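You operate a simulated robot arm through the tools that you are given. There is no shell and no other tool.

You run a simulated robot arm. Do the job below in one go: nothing can be reset, and whatever is moved stays where it is left.

Task
Tidy up: lint roller clicked home, CLIPS tub lidded, small drawer latched.
Fine: the wooden brush goes on top of the drawer box; shut the small drawer before you latch it.

The check looks at the end state, three seconds after you hand in, the way a careful person would. Anything else that was tipped, shoved, dropped, spilled or broken makes it a failure.

Robot
A 7-joint arm with a two-finger parallel gripper on a trunk, on a base that drives. Base frame: it is fixed to the floor where the robot stands at the start and does not move with it; the origin is under the middle of the robot, x ahead of it, y to its left, z up. Lengths are in m, angles in degrees, forces in N, time in s.
With the tool pointing down near the work surface it reaches from about 0.34 to 0.76 m from the robot's upright axis, wherever it stands. Its first joint turns from -143.0 to 143.0 degrees. Places, roughly: blue tub marked clips [1.5, -3.5, 1]; cream tub marked pegs [1.5, -3.75, 1]; drawer of the white drawer box [1.5, -3.2, 0.9]; holder marked lint [1.1, -3.1, 0.9]; latch of the white drawer box [1.5, -3.3, 1]; lint roller [1, -3, 1]; orange stick [1, -3, 1]; top of the white drawer box [1.4, -3.3, 1]; wooden brush [1.25, -3, 1]. Payload 3 kg.
Tool frame: the origin (TCP) lies between the finger pads and is the grasp point; the fingertips stand 0.03 m ahead of it; z points along the fingers, y is the line along which they close. The gripper opens to 0.094 m. The fingers are 0.028 m wide and 0.01 m thick; the gripper's body (0.05 by 0.096 m) begins 0.055 m behind the TCP.
Orientation is told as [roll, pitch, yaw] about the base's x, y, z axes, in that order, counted from this pose: with the fingers straight down and closing along the base's y, the tool's x points along the base's -x, its y along +y and its z along -z.

Tools
- The arm moves only by the tool jog_arm. Its argument "rows" is a list of rows, each a list of 7 numbers: the shift along the base's x, y, z in units of 500 mm (1.0 is 500 mm), then the turn, a rotation vector about the base's x, y, z in units of 90 degrees (1.0 is 90 degrees), then the finger opening in m, from 0 to 0.094. In form: [[dx, dy, dz, wx, wy, wz, hand], ...]. A call has 1 to 20 rows; each row is the pose to reach, as a shift and turn from the pose commanded when the call began. A call with a number of a shift or a turn outside -1 to 1 is refused whole. Rows are played at 5 a second. More than 0.05 m and 8.6 degrees between two rows, or a gripper value outside its range, and nothing of the call is played. Where a pose cannot be reached the arm comes as near as it can. A force on the tool above 90 N (or 10 N above the force at the start of the call, whichever is more), or a blocked arm, ends the call early, and 0.2 s more pass. The fingers move at their own pace (about 0.045 m/s each) and stop on an object; they squeeze with about 27 N. The grip force told is the motor's: it shows also when the fingers shut on nothing. Time passes only in rows, and 0.2 s behind the last, so rows that repeat a pose let the fingers close. The reply holds the time, the measured pose of the TCP, the force on the tool along the base axes, the opening and the grip force, in the units named above and with some noise, with the torque about the TCP (base axes, N m) and any sound that the robot's microphone picked up, and new pictures: "views" is both (left out), scene, wrist or none.
- Cameras (640 x 400 px; columns grow to the right, rows downward): "scene" is now at [0.0565, 0.1442, 1.7331]; the picture's right is [0.02, -1.00, 0.00], its down [-0.68, -0.01, -0.73] and it looks along [0.73, 0.01, -0.68] (base axes); focal length 251 px, centre (320, 200). "wrist" rides on the gripper at [0.076, 0.014, -0.102] in the tool frame; the picture's right is [-0.18, 0.98, 0.00], its down [-0.75, -0.14, -0.64] and it looks along [-0.63, -0.12, 0.77] (tool axes); focal length 243 px, centre (320, 200). There is no depth. A picture from a camera that has moved, and an enlarged one, comes with that camera's place and axes in the base frame and with its lens.
- slide_trunk(by): slides the trunk up (or, below 0, down) by that many m; the arm and the scene camera ride with it, the base frame stays. It gives what a move gives, with no picture.
- steer(legs): drives the robot by 1 to 6 legs, each [ahead, left, turn to the left] in m, m and degrees, along the robot's own axes; the way and the turn of a leg run together, so that a leg with both is an arc; at most 1.5 m and 180 degrees a leg. The arm and the cameras ride along, it lands a little off, and it stops where it bumps. It gives what a move gives, and a new picture of the scene camera.
- head_to(pan, tilt): turns the head with the scene camera to pan (to the left, within 143 degrees either way) and tilt (down, from -29 to 69), counted from straight ahead of the robot. It gives what a move gives, and a new picture of the scene camera.
- zoom(camera, box): a new picture of the part [left, top, right, bottom] of that camera's present view, enlarged. It takes no simulated time.
- finish_job(): hands the job in; it is judged then, once.

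Places have to be worked out from the pictures, the camera data and where the tool is seen. Open the gripper and draw the arm clear of the work before you hand the job in, unless the task says otherwise.

The tools are called after "Request:" as a command line: name --pt "numbers of a row" for each row, then --argument value for the rest, lists and objects as JSON in quotes. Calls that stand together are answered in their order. jog_arm: Moves the arm, as the interface text tells. Its arguments: {"type":"object","properties":{"rows":{"type":"array"},"views":{"type":"string","enum":["both","scene","wrist","none"]}},"required":["rows"]} The other tools are called the same way: slide_trunk (by) slides the trunk up or down; steer (legs) drives the base; head_to (pan, tilt) turns the head that bears the scene camera; zoom (camera, box) takes an enlarged picture of a part of a camera's view; finish_job () hands the job in.

At the start:

```text
time: 0.0
eef_pos: [0.569, 0.009, 1.1795]
tcp_rot: [0.1, 0.1, 0.1]
contact_force: [-0.1, 0.4, -1.2]
moment: [0.02, 0.01, 0.0]
width: 0.0939
finger_force: 0.0
trunk travel left (down, up): [-0.175, 0.215]
robot x, y, heading: [-0.0015, -0.001, 0.0]
head pan, tilt: [1.2, 42.7]
```

scene: 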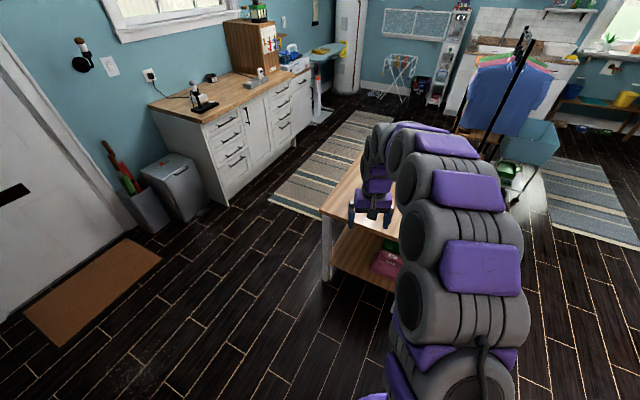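
wrist: 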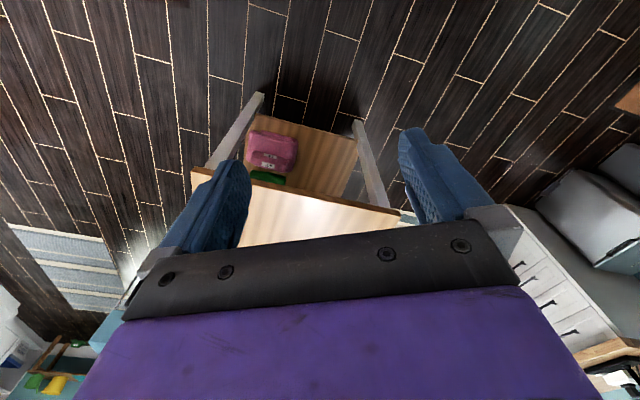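

The scene shows a room; the work is around [1.3, -3.3], to the right of the robot. I turn the head right to look for it.

Request:
head_to --pan -68 --tilt 25

Request:
head_to --pan -68 --tilt 45

```text
time: 1.4
eef_pos: [0.566, 0.0084, 1.1806]
tcp_rot: [0.0, 0.0, -0.1]
contact_force: [0.4, 0.4, -0.2]
moment: [0.02, -0.01, -0.03]
width: 0.0937
finger_force: 0.0
trunk travel left (down, up): [-0.175, 0.215]
robot x, y, heading: [0.0015, 0.0006, -0.1]
head pan, tilt: [-68.0, 25.0]
camera scene: at [0.008, 0.057, 1.7606], right [-0.93, -0.38, 0.0], down [-0.16, 0.39, -0.91], along [0.34, -0.84, -0.42], focal length 251 px, centre (320, 200)
```

scene: 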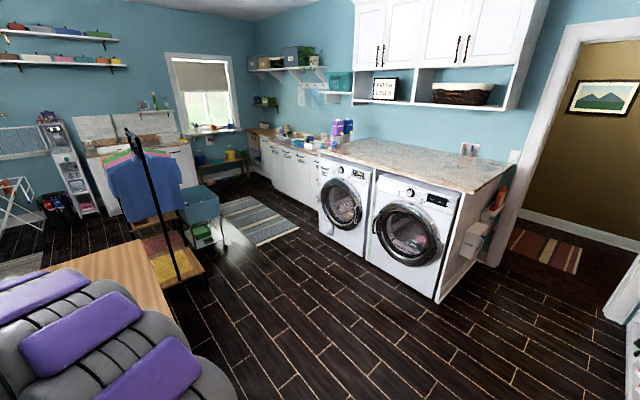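

```text
time: 2.2
eef_pos: [0.5659, 0.0076, 1.1815]
tcp_rot: [-0.1, 0.0, 0.0]
contact_force: [0.1, -0.2, -0.2]
moment: [0.01, 0.04, -0.03]
width: 0.0939
finger_force: 0.0
trunk travel left (down, up): [-0.175, 0.215]
robot x, y, heading: [0.0005, 0.0014, -0.2]
head pan, tilt: [-68.0, 45.0]
camera scene: at [0.0038, 0.0669, 1.7301], right [-0.93, -0.37, 0.0], down [-0.27, 0.65, -0.71], along [0.26, -0.66, -0.71], focal length 251 px, centre (320, 200)
```

scene: 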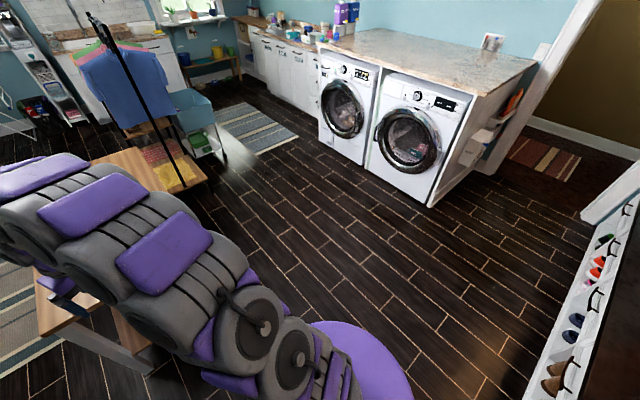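

The work area lies at the counter left of the washers (around pixel (325,142) in the tilt-25 picture). I look again at that tilt and enlarge it.

Request:
head_to --pan -68 --tilt 15

Request:
zoom --camera "scene" --box '[220, 120, 400, 260]'

```text
time: 3.2
eef_pos: [0.5671, 0.008, 1.1815]
tcp_rot: [0.1, 0.0, 0.0]
contact_force: [0.2, 0.6, 0.1]
moment: [0.02, -0.02, 0.02]
width: 0.094
finger_force: 0.1
trunk travel left (down, up): [-0.175, 0.215]
robot x, y, heading: [-0.0024, 0.0014, 0.0]
head pan, tilt: [-68.0, 15.0]
camera scene: at [0.0085, 0.0558, 1.7768], right [-0.93, -0.37, 0.0], down [-0.1, 0.24, -0.97], along [0.36, -0.9, -0.26], focal length 251 px, centre (320, 200)
```

scene: 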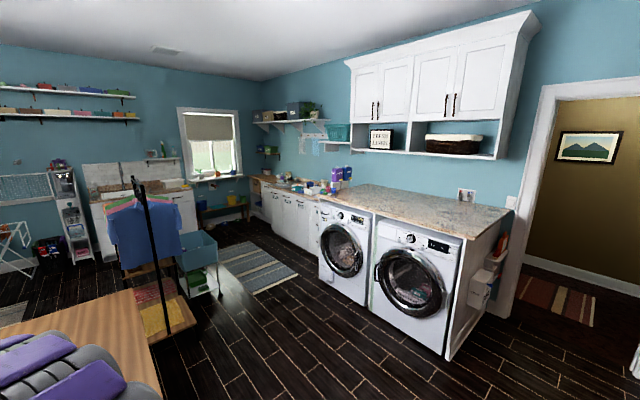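

```text
2.86 times, centred on (310, 190) of scene
camera zoom: at [0.0085, 0.0558, 1.7768], right [-0.93, -0.37, 0.0], down [-0.1, 0.24, -0.97], along [0.36, -0.9, -0.26], focal length 718 px, centre (349, 229)
```

zoom: 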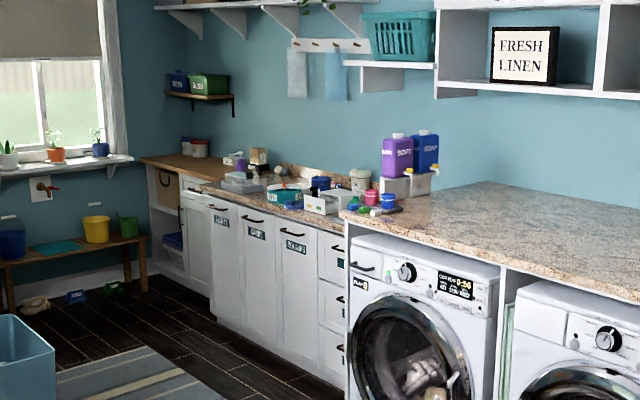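

The counter front runs slanted, from about (-0.35,-1.85) to (2.4,-3.6), with its inward normal near heading -122°. I turn to face it and move part of the way, staying well off the counter.

Request:
steer --legs '[[0, 0, -122], [0.8, 0, 0], [0, 1.2, 0]]'

Request:
head_to --pan 40 --tilt 30

```text
time: 18.3
eef_pos: [0.2598, -1.8064, 1.1812]
tcp_rot: [0.2, 0.0, -122.6]
contact_force: [0.1, -0.6, -0.1]
moment: [0.01, 0.02, -0.01]
width: 0.0941
finger_force: 0.1
trunk travel left (down, up): [-0.175, 0.215]
robot x, y, heading: [0.5595, -1.3244, -122.6]
head pan, tilt: [-68.0, 15.0]
camera scene: at [0.5966, -1.3597, 1.777], right [0.18, 0.98, 0.0], down [0.26, -0.05, -0.97], along [-0.95, 0.18, -0.26], focal length 251 px, centre (320, 200)
```

scene: 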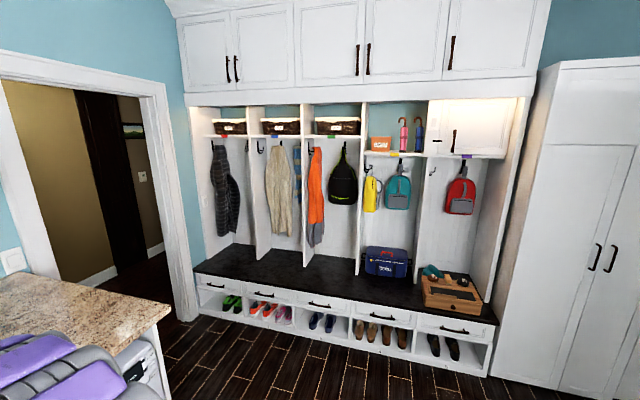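

```text
time: 20.2
eef_pos: [0.2641, -1.8073, 1.1822]
tcp_rot: [0.0, -0.1, -122.5]
contact_force: [0.6, 0.4, 0.3]
moment: [0.01, 0.0, -0.03]
width: 0.0941
finger_force: 0.0
trunk travel left (down, up): [-0.175, 0.215]
robot x, y, heading: [0.5604, -1.33, -122.5]
head pan, tilt: [40.0, 30.0]
camera scene: at [0.7046, -1.4695, 1.7525], right [-0.99, -0.13, 0.0], down [-0.06, 0.5, -0.86], along [0.11, -0.86, -0.5], focal length 251 px, centre (320, 200)
```

scene: 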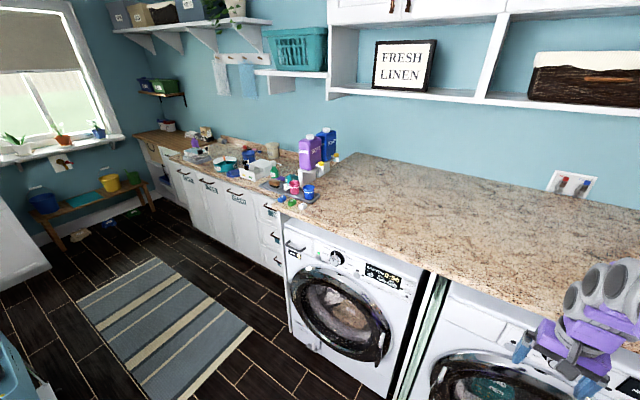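

I'm about 0.9 m off the counter front. I enlarge the cluster of items.

Request:
zoom --camera "scene" --box '[160, 110, 340, 220]'

Request:
zoom --camera "scene" --box '[230, 135, 330, 215]'

```text
3.56 times, centred on (250, 165) of scene
camera zoom: at [0.7046, -1.4695, 1.7525], right [-0.99, -0.13, 0.0], down [-0.06, 0.5, -0.86], along [0.11, -0.86, -0.5], focal length 894 px, centre (569, 324)
```

zoom: 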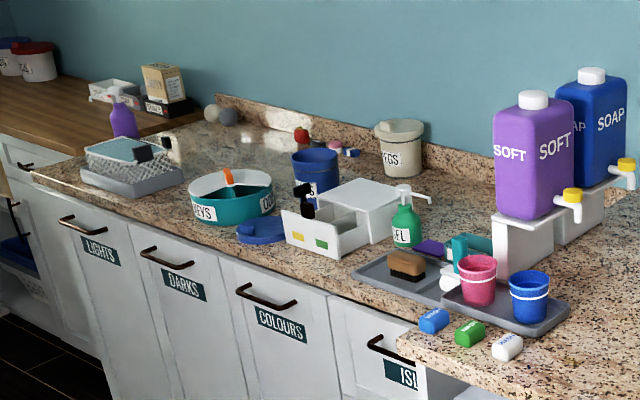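

```text
5.00 times, centred on (280, 175) of scene
camera zoom: at [0.7046, -1.4695, 1.7525], right [-0.99, -0.13, 0.0], down [-0.06, 0.5, -0.86], along [0.11, -0.86, -0.5], focal length 1257 px, centre (520, 325)
```

zoom: 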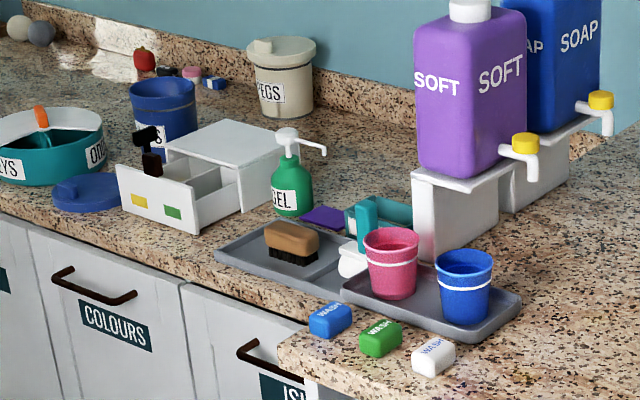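

The layout is clear: drawer box with its open drawer facing the room, a blue lid in front of CLIPS, and a tray with brush and roller. I drive closer and left, staying short of the counter, then look again.

Request:
steer --legs '[[0.22, 0, 0], [0, 1.4, 0]]'

Request:
head_to --pan 0 --tilt 40

```text
time: 28.5
eef_pos: [1.3332, -2.7502, 1.1818]
tcp_rot: [0.2, -0.1, -122.5]
contact_force: [0.7, -0.3, 0.0]
moment: [-0.01, 0.01, 0.0]
width: 0.094
finger_force: 0.0
trunk travel left (down, up): [-0.175, 0.215]
robot x, y, heading: [1.6313, -2.2713, -122.5]
head pan, tilt: [40.0, 30.0]
camera scene: at [1.773, -2.411, 1.753], right [-0.99, -0.13, 0.0], down [-0.06, 0.5, -0.87], along [0.12, -0.86, -0.5], focal length 251 px, centre (320, 200)
```

scene: 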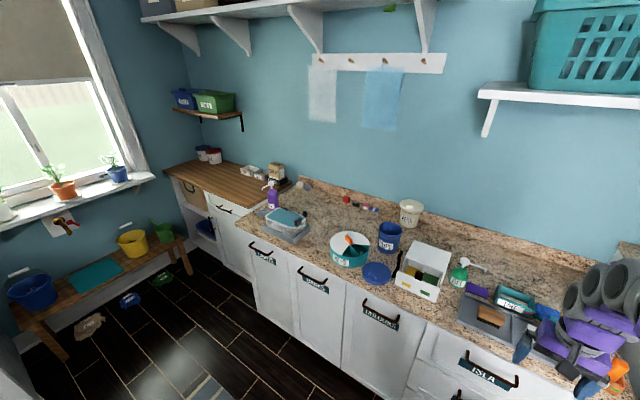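

```text
time: 29.6
eef_pos: [1.3365, -2.7511, 1.1816]
tcp_rot: [-0.1, -0.2, -122.5]
contact_force: [-0.1, 0.3, 1.2]
moment: [0.01, 0.0, 0.01]
width: 0.0937
finger_force: 0.2
trunk travel left (down, up): [-0.175, 0.215]
robot x, y, heading: [1.6372, -2.268, -122.4]
head pan, tilt: [0.0, 40.0]
camera scene: at [1.7187, -2.3952, 1.7372], right [-0.84, 0.54, 0.0], down [0.34, 0.54, -0.76], along [-0.41, -0.65, -0.64], focal length 251 px, centre (320, 200)
```

scene: 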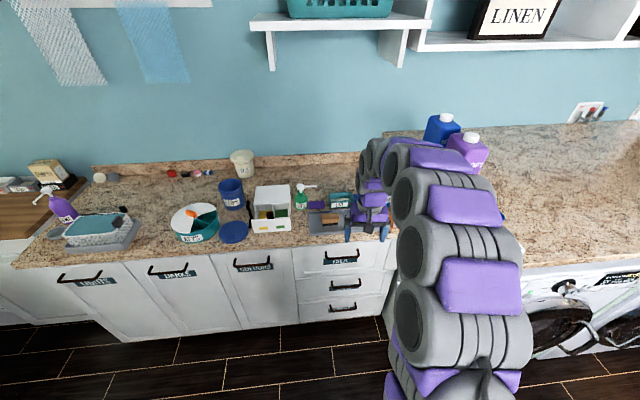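

Now well in view. I enlarge the work area in this picture.

Request:
zoom --camera "scene" --box '[210, 140, 400, 260]'

Request:
zoom --camera "scene" --box '[210, 170, 310, 250]'

Request:
zoom --camera "scene" --box '[285, 170, 385, 250]'

Request:
zoom --camera "wrist" --box '[0, 0, 640, 400]'

```text
3.33 times, centred on (305, 200) of scene
camera zoom: at [1.7187, -2.3952, 1.7372], right [-0.84, 0.54, 0.0], down [0.34, 0.54, -0.76], along [-0.41, -0.65, -0.64], focal length 838 px, centre (370, 200)
```

zoom: 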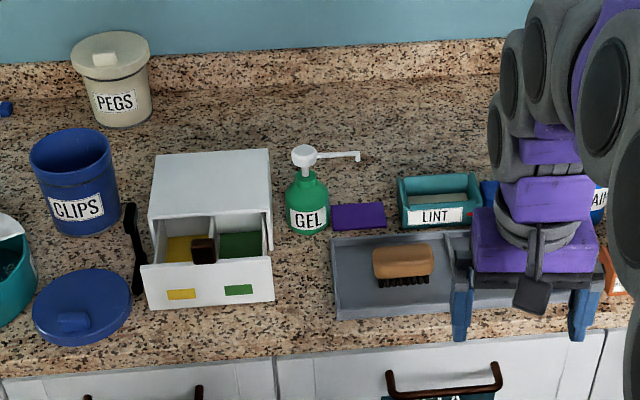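

```text
5.00 times, centred on (260, 210) of scene
camera zoom: at [1.7187, -2.3952, 1.7372], right [-0.84, 0.54, 0.0], down [0.34, 0.54, -0.76], along [-0.41, -0.65, -0.64], focal length 1257 px, centre (620, 150)
```

zoom: 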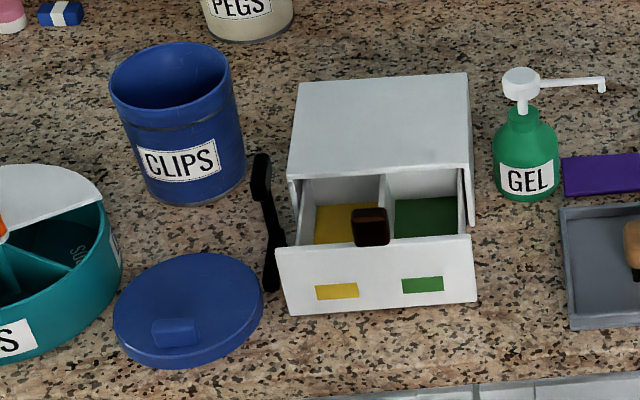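

```text
5.00 times, centred on (335, 210) of scene
camera zoom: at [1.7187, -2.3952, 1.7372], right [-0.84, 0.54, 0.0], down [0.34, 0.54, -0.76], along [-0.41, -0.65, -0.64], focal length 1257 px, centre (245, 150)
```

zoom: 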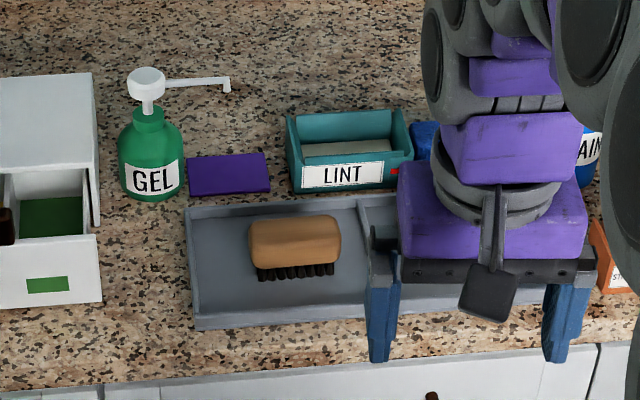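

```text
1.00 times, centred on (320, 200) of wrist (not enlarged: the box is as wide or as high as the picture)
camera zoom: at [1.3902, -2.6935, 1.2847], right [0.73, -0.68, 0.0], down [-0.52, -0.56, 0.64], along [-0.44, -0.47, -0.76], focal length 243 px, centre (320, 200)
```

zoom: 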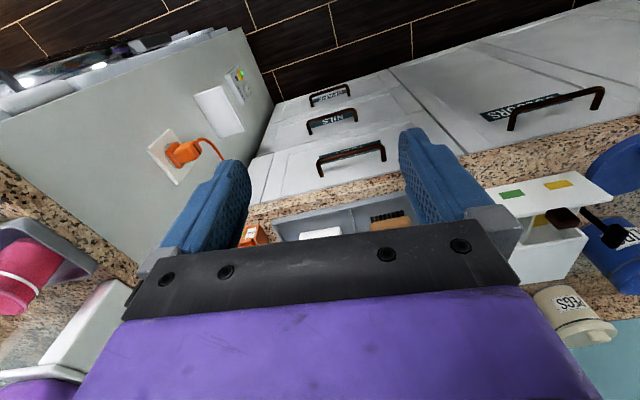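

Counter top works out at z≈0.91 and the tray front lies about 0.8 m ahead of my axis. Before driving in, I look down at my base to learn its clearance to the counter front.

Request:
head_to --pan 25 --tilt 69

```text
time: 30.5
eef_pos: [1.3367, -2.7509, 1.1824]
tcp_rot: [0.0, -0.2, -122.5]
contact_force: [0.1, -0.2, -0.2]
moment: [-0.02, -0.04, 0.03]
width: 0.094
finger_force: 0.0
trunk travel left (down, up): [-0.175, 0.215]
robot x, y, heading: [1.6326, -2.2716, -122.6]
head pan, tilt: [25.0, 68.8]
camera scene: at [1.7574, -2.379, 1.7011], right [-0.99, 0.13, 0.0], down [0.12, 0.92, -0.36], along [-0.05, -0.36, -0.93], focal length 251 px, centre (320, 200)
```

scene: 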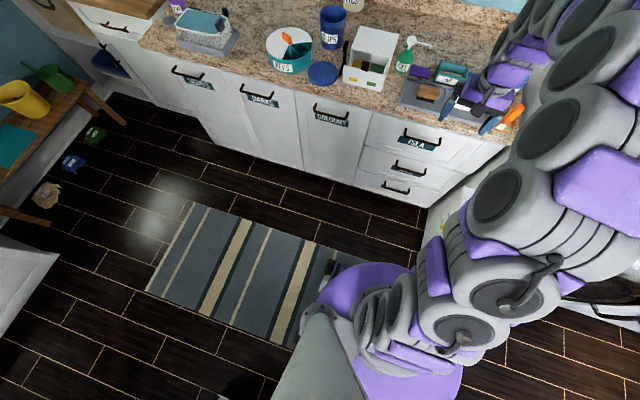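

The base front reaches about 0.35–0.4 m ahead of the axis and the counter front is about 0.73 m ahead. I raise the tool 0.1 m, then drive 0.28 m in and 0.15 m left.

Request:
jog_arm --pt "0 0 0.08 0 0 0 0.094" --pt "0 0 0.16 0 0 0 0.094" --pt "0 0 0.2 0 0 0 0.094" --views "none"

Request:
steer --legs '[[0, 0.15, 0], [0.28, 0, 0]]'

Request:
head_to --pan 0 --tilt 55

```text
time: 31.3
eef_pos: [1.338, -2.7501, 1.2832]
tcp_rot: [-0.1, -0.1, -122.5]
contact_force: [0.3, 0.1, -0.3]
moment: [0.03, -0.02, 0.03]
width: 0.0941
finger_force: 0.1
trunk travel left (down, up): [-0.175, 0.215]
robot x, y, heading: [1.6332, -2.272, -122.5]
head pan, tilt: [25.0, 68.8]
```

```text
time: 34.2
eef_pos: [1.2853, -3.0529, 1.2826]
tcp_rot: [1.1, -0.1, -122.7]
contact_force: [-1.0, 0.5, -0.6]
moment: [-0.05, -0.11, -0.02]
width: 0.0939
finger_force: 0.0
trunk travel left (down, up): [-0.175, 0.215]
robot x, y, heading: [1.5983, -2.586, -122.4]
head pan, tilt: [25.0, 68.8]
camera scene: at [1.6972, -2.6776, 1.704], right [-0.99, 0.13, -0.02], down [0.13, 0.92, -0.37], along [-0.03, -0.37, -0.93], focal length 251 px, centre (320, 200)
```

scene: 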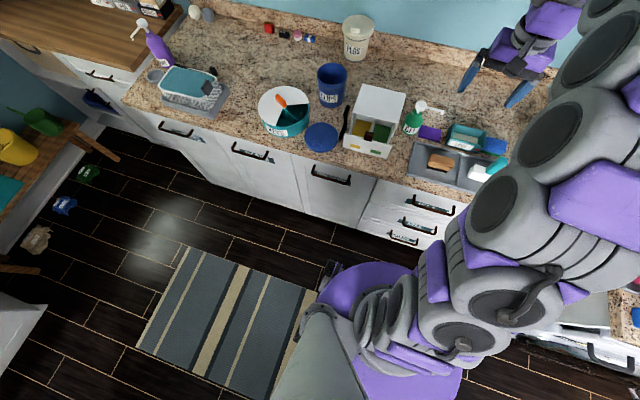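

```text
time: 35.1
eef_pos: [1.2951, -3.0577, 1.2835]
tcp_rot: [0.4, -0.3, -122.7]
contact_force: [0.4, 0.4, -0.2]
moment: [-0.01, 0.01, -0.02]
width: 0.0939
finger_force: 0.1
trunk travel left (down, up): [-0.175, 0.215]
robot x, y, heading: [1.6002, -2.5864, -122.4]
head pan, tilt: [0.0, 55.0]
camera scene: at [1.6748, -2.6876, 1.7181], right [-0.84, 0.54, -0.01], down [0.45, 0.69, -0.57], along [-0.3, -0.49, -0.82], focal length 251 px, centre (320, 200)
```

scene: 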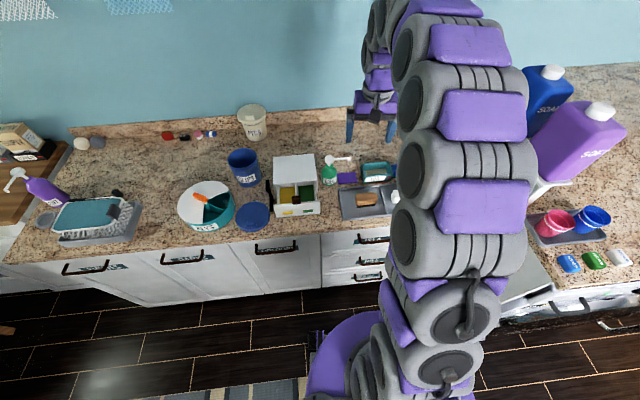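

No bump; axis is now about 0.45 m from the counter front. I take close pictures of the tray from both cameras.

Request:
jog_arm --pt "0 0 0 0 0 0 0.094" --views "wrist"

Request:
zoom --camera "scene" --box '[220, 130, 400, 250]'

Request:
zoom --camera "scene" --box '[225, 145, 325, 235]'

```text
time: 35.5
eef_pos: [1.3189, -3.0715, 1.2828]
tcp_rot: [-0.6, -0.2, -122.6]
contact_force: [0.0, -0.7, 0.4]
moment: [0.04, 0.03, 0.02]
width: 0.0941
finger_force: 0.1
trunk travel left (down, up): [-0.175, 0.215]
robot x, y, heading: [1.6085, -2.5906, -122.3]
head pan, tilt: [0.0, 55.0]
camera wrist: at [1.372, -3.0152, 1.3855], right [0.73, -0.68, -0.01], down [-0.52, -0.56, 0.65], along [-0.45, -0.47, -0.76], focal length 243 px, centre (320, 200)
```

wrist: 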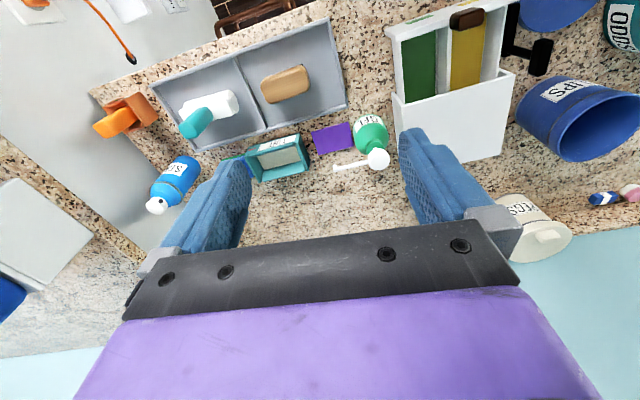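

```text
3.33 times, centred on (310, 190) of scene
camera zoom: at [1.7153, -2.7132, 1.7145], right [-0.84, 0.54, 0.01], down [0.43, 0.7, -0.57], along [-0.32, -0.48, -0.82], focal length 838 px, centre (353, 233)
```

zoom: 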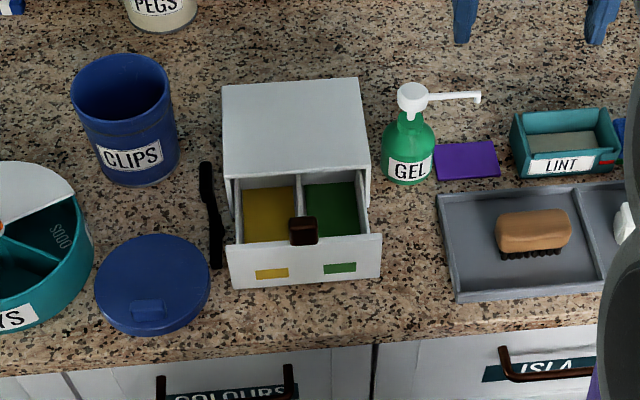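

```text
4.44 times, centred on (275, 190) of scene
camera zoom: at [1.7153, -2.7132, 1.7145], right [-0.84, 0.54, 0.01], down [0.43, 0.7, -0.57], along [-0.32, -0.48, -0.82], focal length 1117 px, centre (520, 244)
```

zoom: 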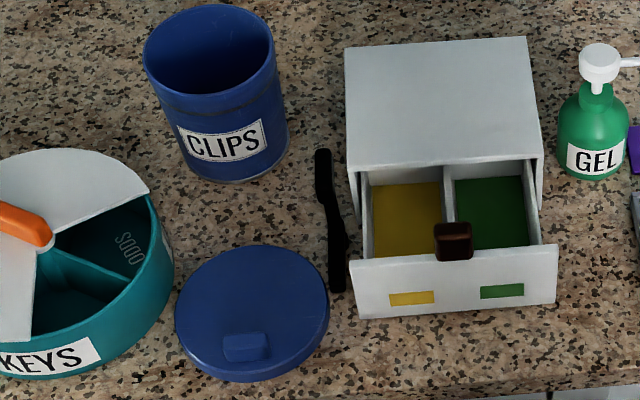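

The readings drifted a little between calls, so I let it settle, then enlarge the wrist view around the drawer latch and the tray.

Request:
jog_arm --pt "0 0 0 0 0 0 0.094" --pt "0 0 0 0 0 0 0.094" --pt "0 0 0 0 0 0 0.094" --pt "0 0 0 0 0 0 0.094" --pt "0 0 0 0 0 0 0.094" --views "none"

Request:
zoom --camera "wrist" --box '[380, 0, 600, 140]'

Request:
zoom --camera "wrist" --box '[80, 40, 340, 200]'

```text
time: 36.7
eef_pos: [1.2954, -3.0567, 1.2833]
tcp_rot: [0.5, -0.1, -122.8]
contact_force: [-0.8, 0.7, -0.8]
moment: [-0.05, -0.04, 0.01]
width: 0.0939
finger_force: 0.1
trunk travel left (down, up): [-0.175, 0.215]
robot x, y, heading: [1.5998, -2.5857, -122.5]
head pan, tilt: [0.0, 55.0]
```

```text
2.86 times, centred on (490, 70) of wrist
camera zoom: at [1.3478, -2.9998, 1.386], right [0.73, -0.69, 0.01], down [-0.53, -0.55, 0.64], along [-0.44, -0.47, -0.77], focal length 693 px, centre (-166, 571)
```

zoom: 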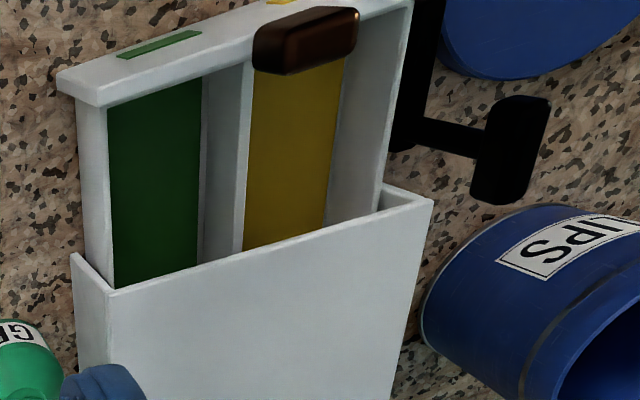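

```text
2.46 times, centred on (210, 120) of wrist
camera zoom: at [1.3478, -2.9998, 1.386], right [0.73, -0.69, 0.01], down [-0.53, -0.55, 0.64], along [-0.44, -0.47, -0.77], focal length 597 px, centre (591, 397)
```

zoom: 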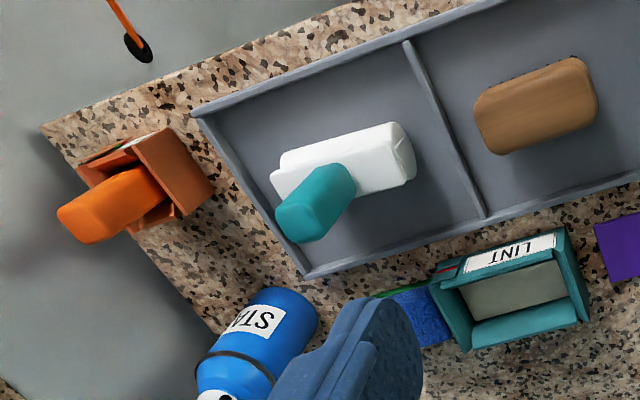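

The roller is a white block with an upright teal handle in the right half of the tray; the LINT holder is a teal box behind it. The pose readings wobble, so I wait and watch whether the robot is still swaying.

Request:
jog_arm --pt "0 0 0 0 0 0 0.094" --pt "0 0 0 0 0 0 0.094" --pt "0 0 0 0 0 0 0.094" --pt "0 0 0 0 0 0 0.094" --pt "0 0 0 0 0 0 0.094" --pt "0 0 0 0 0 0 0.094" --pt "0 0 0 0 0 0 0.094" --pt "0 0 0 0 0 0 0.094" --pt "0 0 0 0 0 0 0.094" --pt "0 0 0 0 0 0 0.094" --views "none"

Request:
jog_arm --pt "0 0 0 0 0 0 0.094" --views "none"

Request:
jog_arm --pt "0 0 0 0 0 0 0.094" --views "none"

Request:
jog_arm --pt "0 0 0 0 0 0 0.094" --pt "0 0 0 0 0 0 0.094" --views "none"

```text
time: 38.9
eef_pos: [1.3094, -3.0668, 1.283]
tcp_rot: [-0.1, -0.2, -122.7]
contact_force: [-0.3, 0.3, 0.7]
moment: [0.0, -0.01, 0.0]
width: 0.094
finger_force: 0.0
trunk travel left (down, up): [-0.175, 0.215]
robot x, y, heading: [1.6005, -2.5891, -122.6]
head pan, tilt: [0.0, 55.0]
```

```text
time: 39.3
eef_pos: [1.304, -3.0635, 1.2837]
tcp_rot: [0.1, -0.1, -122.8]
contact_force: [-0.2, 0.1, 0.1]
moment: [0.0, 0.01, 0.03]
width: 0.0939
finger_force: 0.1
trunk travel left (down, up): [-0.175, 0.215]
robot x, y, heading: [1.5986, -2.5871, -122.3]
head pan, tilt: [0.0, 55.0]
```

```text
time: 39.7
eef_pos: [1.3095, -3.0672, 1.2827]
tcp_rot: [-0.3, -0.2, -122.7]
contact_force: [0.1, -0.4, -0.4]
moment: [0.01, 0.01, 0.02]
width: 0.0939
finger_force: 0.1
trunk travel left (down, up): [-0.175, 0.215]
robot x, y, heading: [1.6038, -2.5869, -122.4]
head pan, tilt: [0.0, 55.0]
```

```text
time: 40.3
eef_pos: [1.3059, -3.0645, 1.284]
tcp_rot: [0.0, -0.3, -122.6]
contact_force: [-0.9, 0.3, 0.1]
moment: [0.0, 0.0, -0.01]
width: 0.094
finger_force: 0.0
trunk travel left (down, up): [-0.175, 0.215]
robot x, y, heading: [1.6005, -2.5893, -122.5]
head pan, tilt: [0.0, 55.0]
```

It has settled (±2 mm). Now fresh pictures from the settled pose for measuring.

Request:
jog_arm --pt "0 0 0 0 0 0 0.094" --pt "0 0 0 0 0 0 0.094" --pt "0 0 0 0 0 0 0.094" --pt "0 0 0 0 0 0 0.094" --pt "0 0 0 0 0 0 0.094" --views "both"

Request:
zoom --camera "wrist" --box '[80, 40, 340, 200]'

Request:
zoom --camera "scene" --box '[320, 140, 440, 230]'

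```text
time: 41.5
eef_pos: [1.307, -3.065, 1.2841]
tcp_rot: [0.0, -0.3, -122.7]
contact_force: [-0.5, 0.3, -1.1]
moment: [0.04, -0.02, -0.02]
width: 0.0938
finger_force: 0.0
trunk travel left (down, up): [-0.175, 0.215]
robot x, y, heading: [1.6038, -2.588, -122.6]
head pan, tilt: [0.0, 55.0]
camera scene: at [1.6955, -2.7005, 1.7165], right [-0.84, 0.54, 0.0], down [0.44, 0.69, -0.57], along [-0.31, -0.48, -0.82], focal length 251 px, centre (320, 200)
camera wrist: at [1.3606, -3.008, 1.3859], right [0.73, -0.69, 0.0], down [-0.52, -0.56, 0.65], along [-0.44, -0.47, -0.76], focal length 243 px, centre (320, 200)
```

scene: 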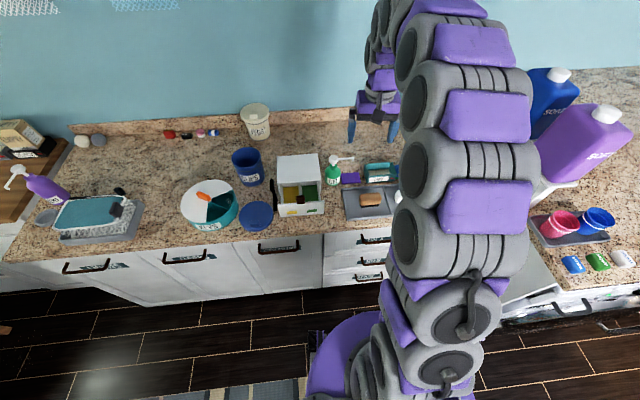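
wrist: 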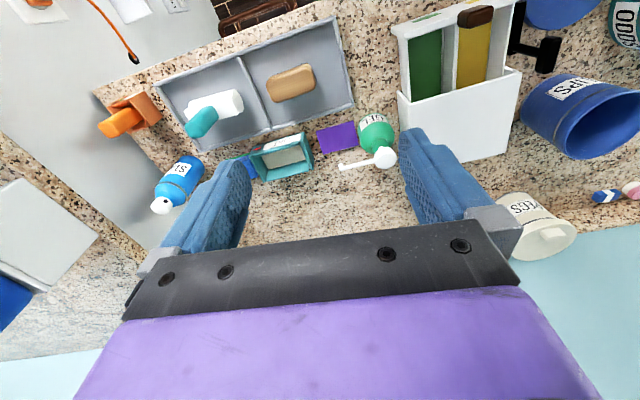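

```text
2.46 times, centred on (210, 120) of wrist
camera zoom: at [1.3606, -3.008, 1.3859], right [0.73, -0.69, 0.0], down [-0.52, -0.56, 0.65], along [-0.44, -0.47, -0.76], focal length 597 px, centre (591, 397)
```

zoom: 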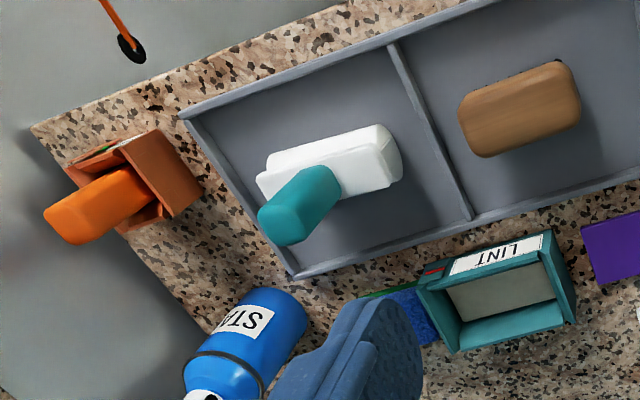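

```text
4.44 times, centred on (380, 185) of scene
camera zoom: at [1.6955, -2.7005, 1.7165], right [-0.84, 0.54, 0.0], down [0.44, 0.69, -0.57], along [-0.31, -0.48, -0.82], focal length 1117 px, centre (53, 267)
```

zoom: 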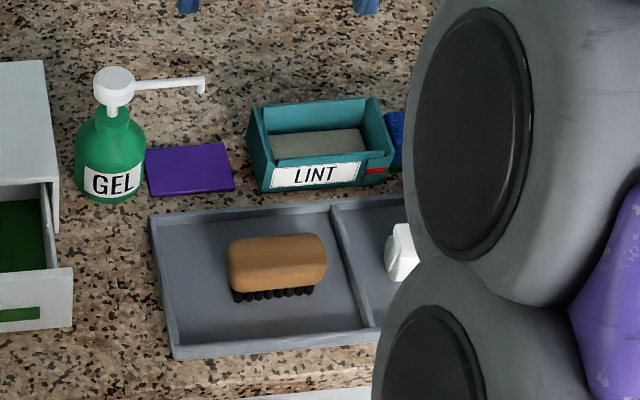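

The tray and counter edges come out at about -26.4° (inward -116.4°), so I'm turned about 6° off. The roller is near (1.12,-2.985). I move the tool above it with a 6° turn for a closer look.

Request:
jog_arm --pt "-0.06 0.03 -0.04 0 0 0.02 0.094" --pt "-0.12 0.06 -0.08 0 0 0.04 0.094" --pt "-0.18 0.09 -0.12 0 0 0.06 0.094" --pt "-0.24 0.12 -0.16 0 0 0.07 0.094" --pt "-0.3 0.15 -0.2 0 0 0.07 0.094" --pt "-0.36 0.17 -0.24 0 0 0.07 0.094" --pt "-0.36 0.17 -0.24 0 0 0.07 0.094" --pt "-0.36 0.17 -0.24 0 0 0.07 0.094" --views "both"

Request:
zoom --camera "wrist" --box '[200, 30, 460, 210]'

```text
time: 43.3
eef_pos: [1.1286, -2.9786, 1.1603]
tcp_rot: [0.0, -0.2, -116.4]
contact_force: [0.7, -0.4, 0.2]
moment: [0.0, 0.02, 0.03]
width: 0.0942
finger_force: 0.0
trunk travel left (down, up): [-0.175, 0.215]
robot x, y, heading: [1.6009, -2.5838, -122.6]
head pan, tilt: [0.0, 55.0]
camera scene: at [1.6934, -2.7002, 1.7166], right [-0.84, 0.54, 0.0], down [0.44, 0.69, -0.57], along [-0.31, -0.48, -0.82], focal length 251 px, centre (320, 200)
camera wrist: at [1.1742, -2.9161, 1.2633], right [0.8, -0.6, 0.0], down [-0.46, -0.61, 0.64], along [-0.39, -0.52, -0.76], focal length 243 px, centre (320, 200)
```

scene: 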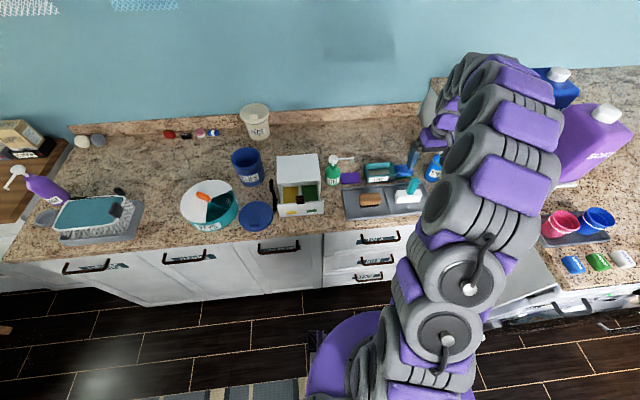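
wrist: 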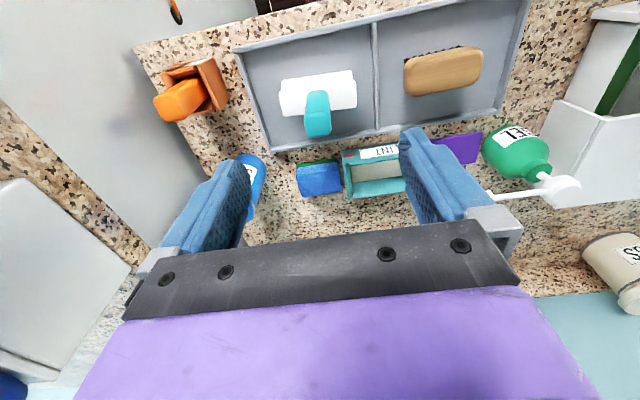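

```text
2.22 times, centred on (330, 120) of wrist
camera zoom: at [1.1742, -2.9161, 1.2633], right [0.8, -0.6, 0.0], down [-0.46, -0.61, 0.64], along [-0.39, -0.52, -0.76], focal length 539 px, centre (298, 378)
```

zoom: 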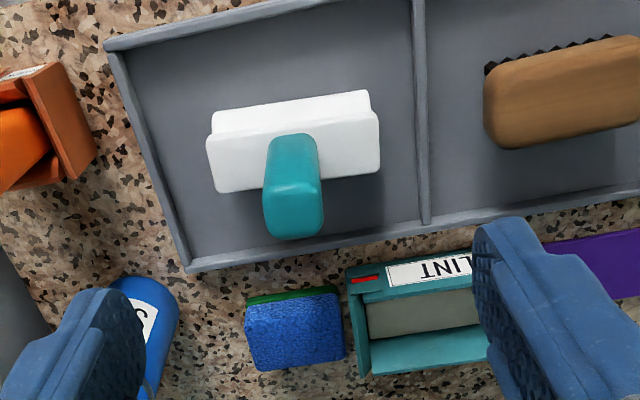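

The roller, its upright handle and the LINT holder with red mark are well seen. I enlarge the same spot in the scene camera to triangulate heights.

Request:
zoom --camera "scene" --box '[330, 145, 440, 225]'

```text
5.00 times, centred on (385, 185) of scene
camera zoom: at [1.6934, -2.7002, 1.7166], right [-0.84, 0.54, 0.0], down [0.44, 0.69, -0.57], along [-0.31, -0.48, -0.82], focal length 1257 px, centre (-5, 275)
```

zoom: 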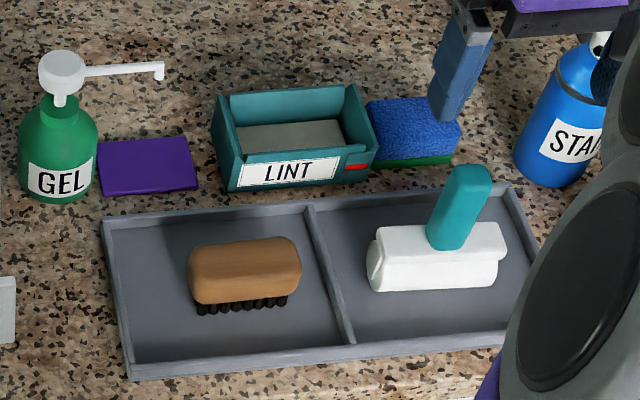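

Handle top triangulates to about (1.114,-2.992,1.035), roller axis about -30°. I align above it and go down to z≈1.08 to check.

Request:
jog_arm --pt "-0.029 -0.027 -0.04 0 0 -0.04 0.094" --pt "-0.029 -0.027 -0.12 0 0 -0.04 0.094" --pt "-0.029 -0.027 -0.16 0 0 -0.04 0.094" --pt "-0.029 -0.027 -0.16 0 0 -0.04 0.094" --views "both"

Request:
zoom --camera "scene" --box '[330, 145, 440, 225]'

```text
time: 44.3
eef_pos: [1.1087, -2.9923, 1.0839]
tcp_rot: [0.1, -0.2, -120.0]
contact_force: [-0.9, 0.6, 0.5]
moment: [0.02, 0.02, -0.01]
width: 0.0942
finger_force: 0.0
trunk travel left (down, up): [-0.175, 0.215]
robot x, y, heading: [1.6059, -2.5874, -122.2]
head pan, tilt: [0.0, 55.0]
camera scene: at [1.6931, -2.6997, 1.7167], right [-0.84, 0.54, 0.0], down [0.44, 0.69, -0.57], along [-0.31, -0.48, -0.82], focal length 251 px, centre (320, 200)
camera wrist: at [1.1612, -2.9318, 1.1853], right [0.76, -0.65, 0.0], down [-0.5, -0.58, 0.65], along [-0.42, -0.49, -0.76], focal length 243 px, centre (320, 200)
```

scene: 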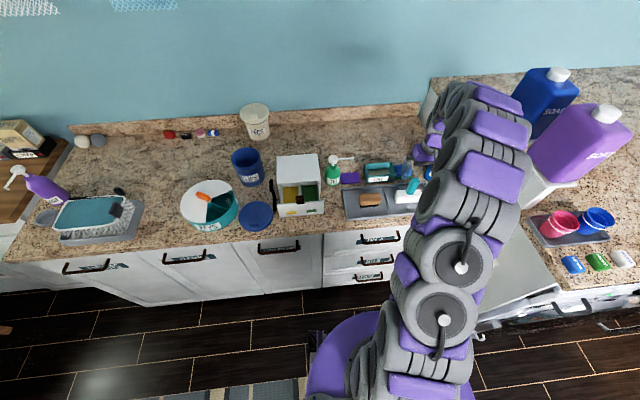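
wrist: 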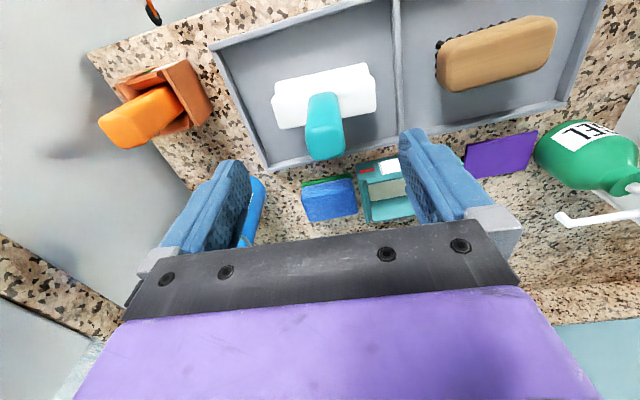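

```text
5.00 times, centred on (385, 185) of scene
camera zoom: at [1.6931, -2.6997, 1.7167], right [-0.84, 0.54, 0.0], down [0.44, 0.69, -0.57], along [-0.31, -0.48, -0.82], focal length 1257 px, centre (-5, 275)
```

zoom: 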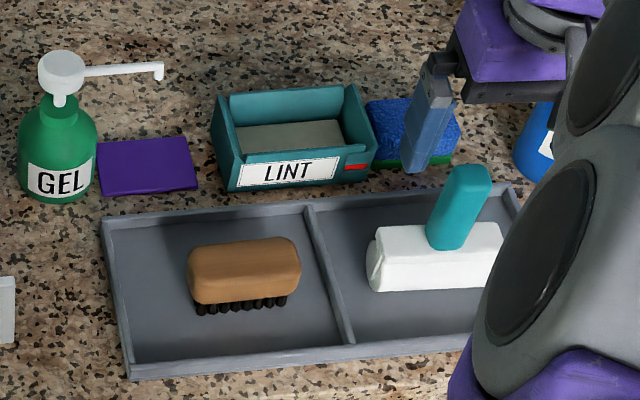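

The handle is under the TCP within about 3 mm. I go down to z≈1.012 and close.

Request:
jog_arm --pt "0.005 -0.003 -0.08 0 0 0 0.094" --pt "0.005 -0.003 -0.144 0 0 0 0.094" --pt "0.005 -0.003 -0.144 0 0 0 0.094" --pt "0.005 -0.003 -0.144 0 0 0 0.02" --pt "0.005 -0.003 -0.144 0 0 0 0.015" --pt "0.005 -0.003 -0.144 0 0 0 0.015" --pt "0.005 -0.003 -0.144 0 0 0 0.015" --pt "0.005 -0.003 -0.144 0 0 0 0.015" --pt "0.005 -0.003 -0.144 0 0 0 0.015" --views "both"

```text
time: 46.3
eef_pos: [1.1133, -2.9956, 1.0116]
tcp_rot: [0.0, -0.2, -120.0]
contact_force: [-1.1, -0.9, 0.0]
moment: [-0.07, 0.04, 0.0]
width: 0.0274
finger_force: 26.9
trunk travel left (down, up): [-0.175, 0.215]
robot x, y, heading: [1.6006, -2.5877, -122.5]
head pan, tilt: [0.0, 55.0]
camera scene: at [1.693, -2.7001, 1.7166], right [-0.84, 0.54, 0.0], down [0.44, 0.69, -0.57], along [-0.31, -0.48, -0.82], focal length 251 px, centre (320, 200)
camera wrist: at [1.1646, -2.9349, 1.1142], right [0.76, -0.65, 0.0], down [-0.5, -0.58, 0.65], along [-0.42, -0.49, -0.76], focal length 243 px, centre (320, 200)
```

scene: 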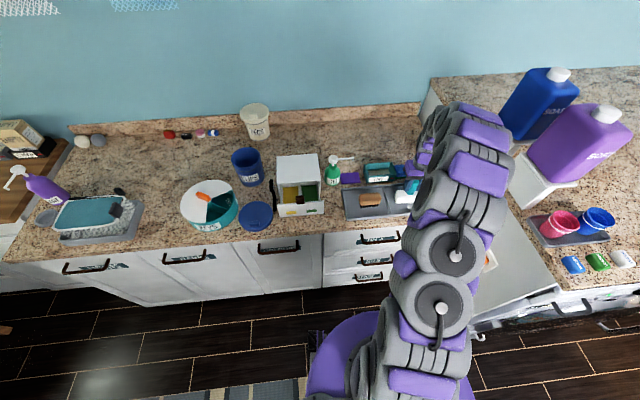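
wrist: 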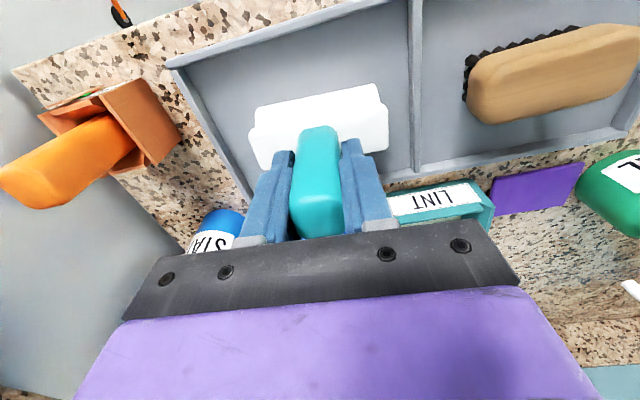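

Gripped at 27 mm. The LINT holder's rim corners give a centre of about (1.129,-3.139), rim z≈0.966, axis -26°. I lift 8 cm, turn +3.6° and carry the roller over the holder.

Request:
jog_arm --pt "0 0 0.06 0 0 0 0.015" --pt "0 0 0.12 0 0 0 0.015" --pt "0 0 0.18 0 0 0.02 0.015" --pt "0.008 -0.07 0.18 0 0 0.04 0.015" --pt "0.015 -0.14 0.18 0 0 0.04 0.015" --pt "0.023 -0.21 0.18 0 0 0.04 0.015" --pt "0.031 -0.286 0.18 0 0 0.04 0.015" --pt "0.031 -0.286 0.18 0 0 0.04 0.015" --pt "0.031 -0.286 0.18 0 0 0.04 0.015" --views "both"

Request:
zoom --camera "scene" --box '[330, 130, 440, 210]'

Request:
zoom --camera "wrist" --box '[200, 50, 460, 250]'

```text
time: 48.3
eef_pos: [1.1272, -3.1409, 1.1005]
tcp_rot: [0.0, -0.2, -116.4]
contact_force: [0.1, 0.0, -1.7]
moment: [-0.01, 0.0, 0.04]
width: 0.0269
finger_force: 27.7
trunk travel left (down, up): [-0.175, 0.215]
robot x, y, heading: [1.6015, -2.5854, -122.3]
head pan, tilt: [0.0, 55.0]
camera scene: at [1.6927, -2.7018, 1.7165], right [-0.84, 0.54, 0.0], down [0.44, 0.69, -0.57], along [-0.31, -0.48, -0.82], focal length 251 px, centre (320, 200)
camera wrist: at [1.1742, -3.0781, 1.2038], right [0.8, -0.6, 0.0], down [-0.46, -0.61, 0.64], along [-0.39, -0.52, -0.76], focal length 243 px, centre (320, 200)
```

scene: 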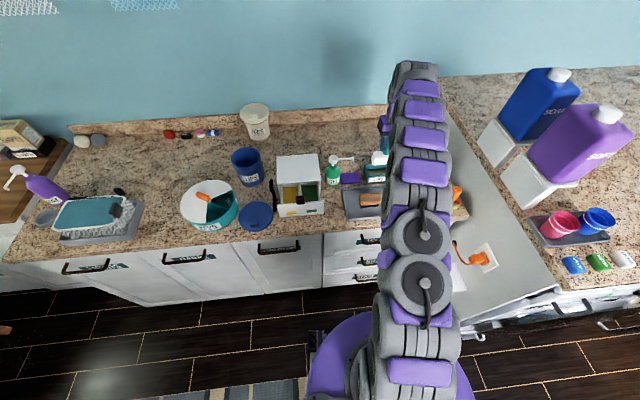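
wrist: 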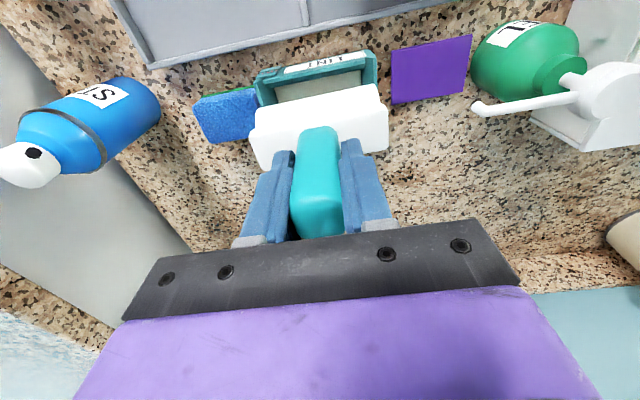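

```text
5.00 times, centred on (385, 170) of scene
camera zoom: at [1.6927, -2.7018, 1.7165], right [-0.84, 0.54, 0.0], down [0.44, 0.69, -0.57], along [-0.31, -0.48, -0.82], focal length 1257 px, centre (-5, 350)
```

zoom: 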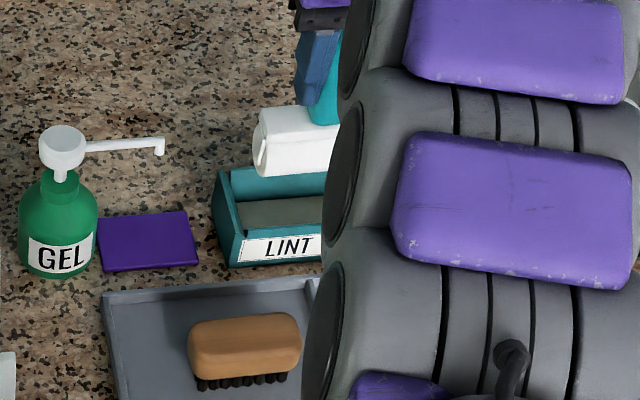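

```text
2.00 times, centred on (330, 150) of wrist
camera zoom: at [1.1742, -3.0781, 1.2038], right [0.8, -0.6, 0.0], down [-0.46, -0.61, 0.64], along [-0.39, -0.52, -0.76], focal length 485 px, centre (300, 300)
```

zoom: 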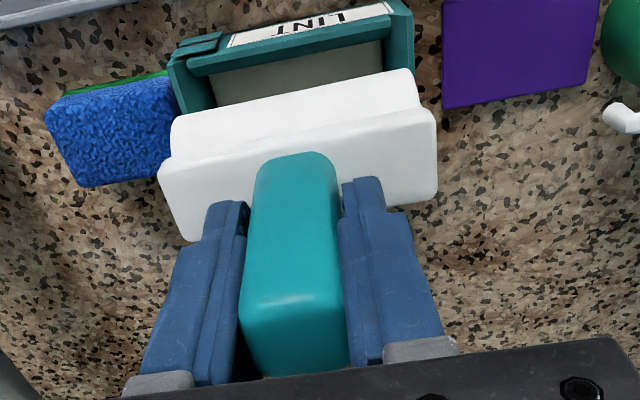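

The block's axis (-26°) matches the holder and it sits over its centre within a couple of mm. I lower until the block is just above the rim and check.

Request:
jog_arm --pt "0 0 -0.03 0 0 0 0.015" --pt "0 0 -0.06 0 0 0 0.015" --pt "0 0 -0.06 0 0 0 0.015" --views "wrist"

Request:
zoom --camera "wrist" --box '[200, 20, 460, 200]'

Request:
zoom --camera "scene" --box '[340, 140, 420, 200]'

```text
time: 49.1
eef_pos: [1.1291, -3.1376, 1.0716]
tcp_rot: [-0.1, -0.3, -116.4]
contact_force: [0.1, -0.1, -1.0]
moment: [-0.05, 0.01, 0.03]
width: 0.0269
finger_force: 26.6
trunk travel left (down, up): [-0.175, 0.215]
robot x, y, heading: [1.6006, -2.5891, -122.8]
head pan, tilt: [0.0, 55.0]
camera wrist: at [1.1766, -3.0749, 1.1747], right [0.8, -0.6, 0.0], down [-0.46, -0.61, 0.65], along [-0.39, -0.52, -0.76], focal length 243 px, centre (320, 200)
```

wrist: 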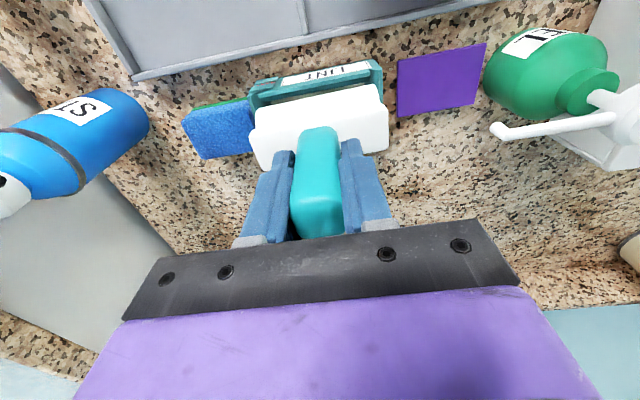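

```text
2.22 times, centred on (330, 110) of wrist
camera zoom: at [1.1766, -3.0749, 1.1747], right [0.8, -0.6, 0.0], down [-0.46, -0.61, 0.65], along [-0.39, -0.52, -0.76], focal length 539 px, centre (298, 400)
```

zoom: 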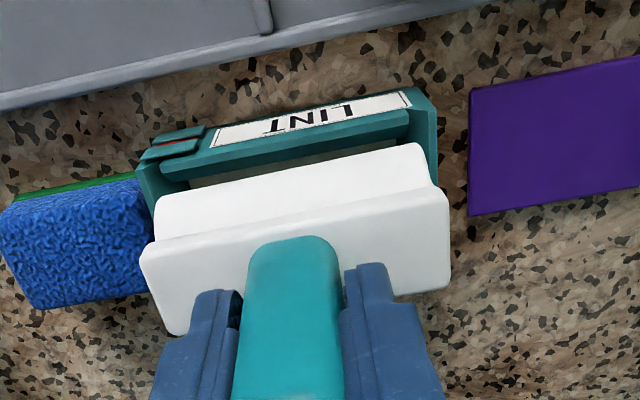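

```text
6.67 times, centred on (380, 170) of scene
camera zoom: at [1.6932, -2.7013, 1.7166], right [-0.84, 0.54, 0.0], down [0.44, 0.69, -0.57], along [-0.31, -0.48, -0.82], focal length 1676 px, centre (-80, 400)
```

zoom: 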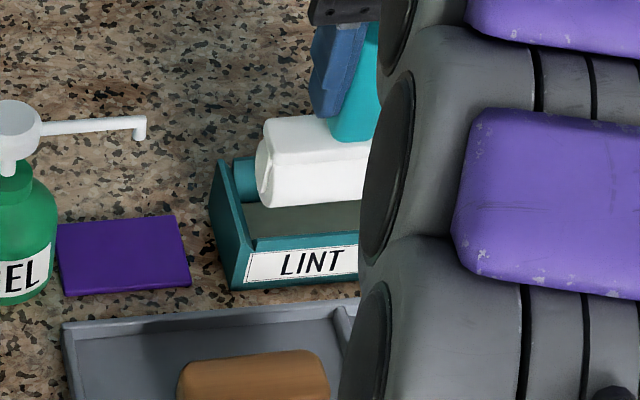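

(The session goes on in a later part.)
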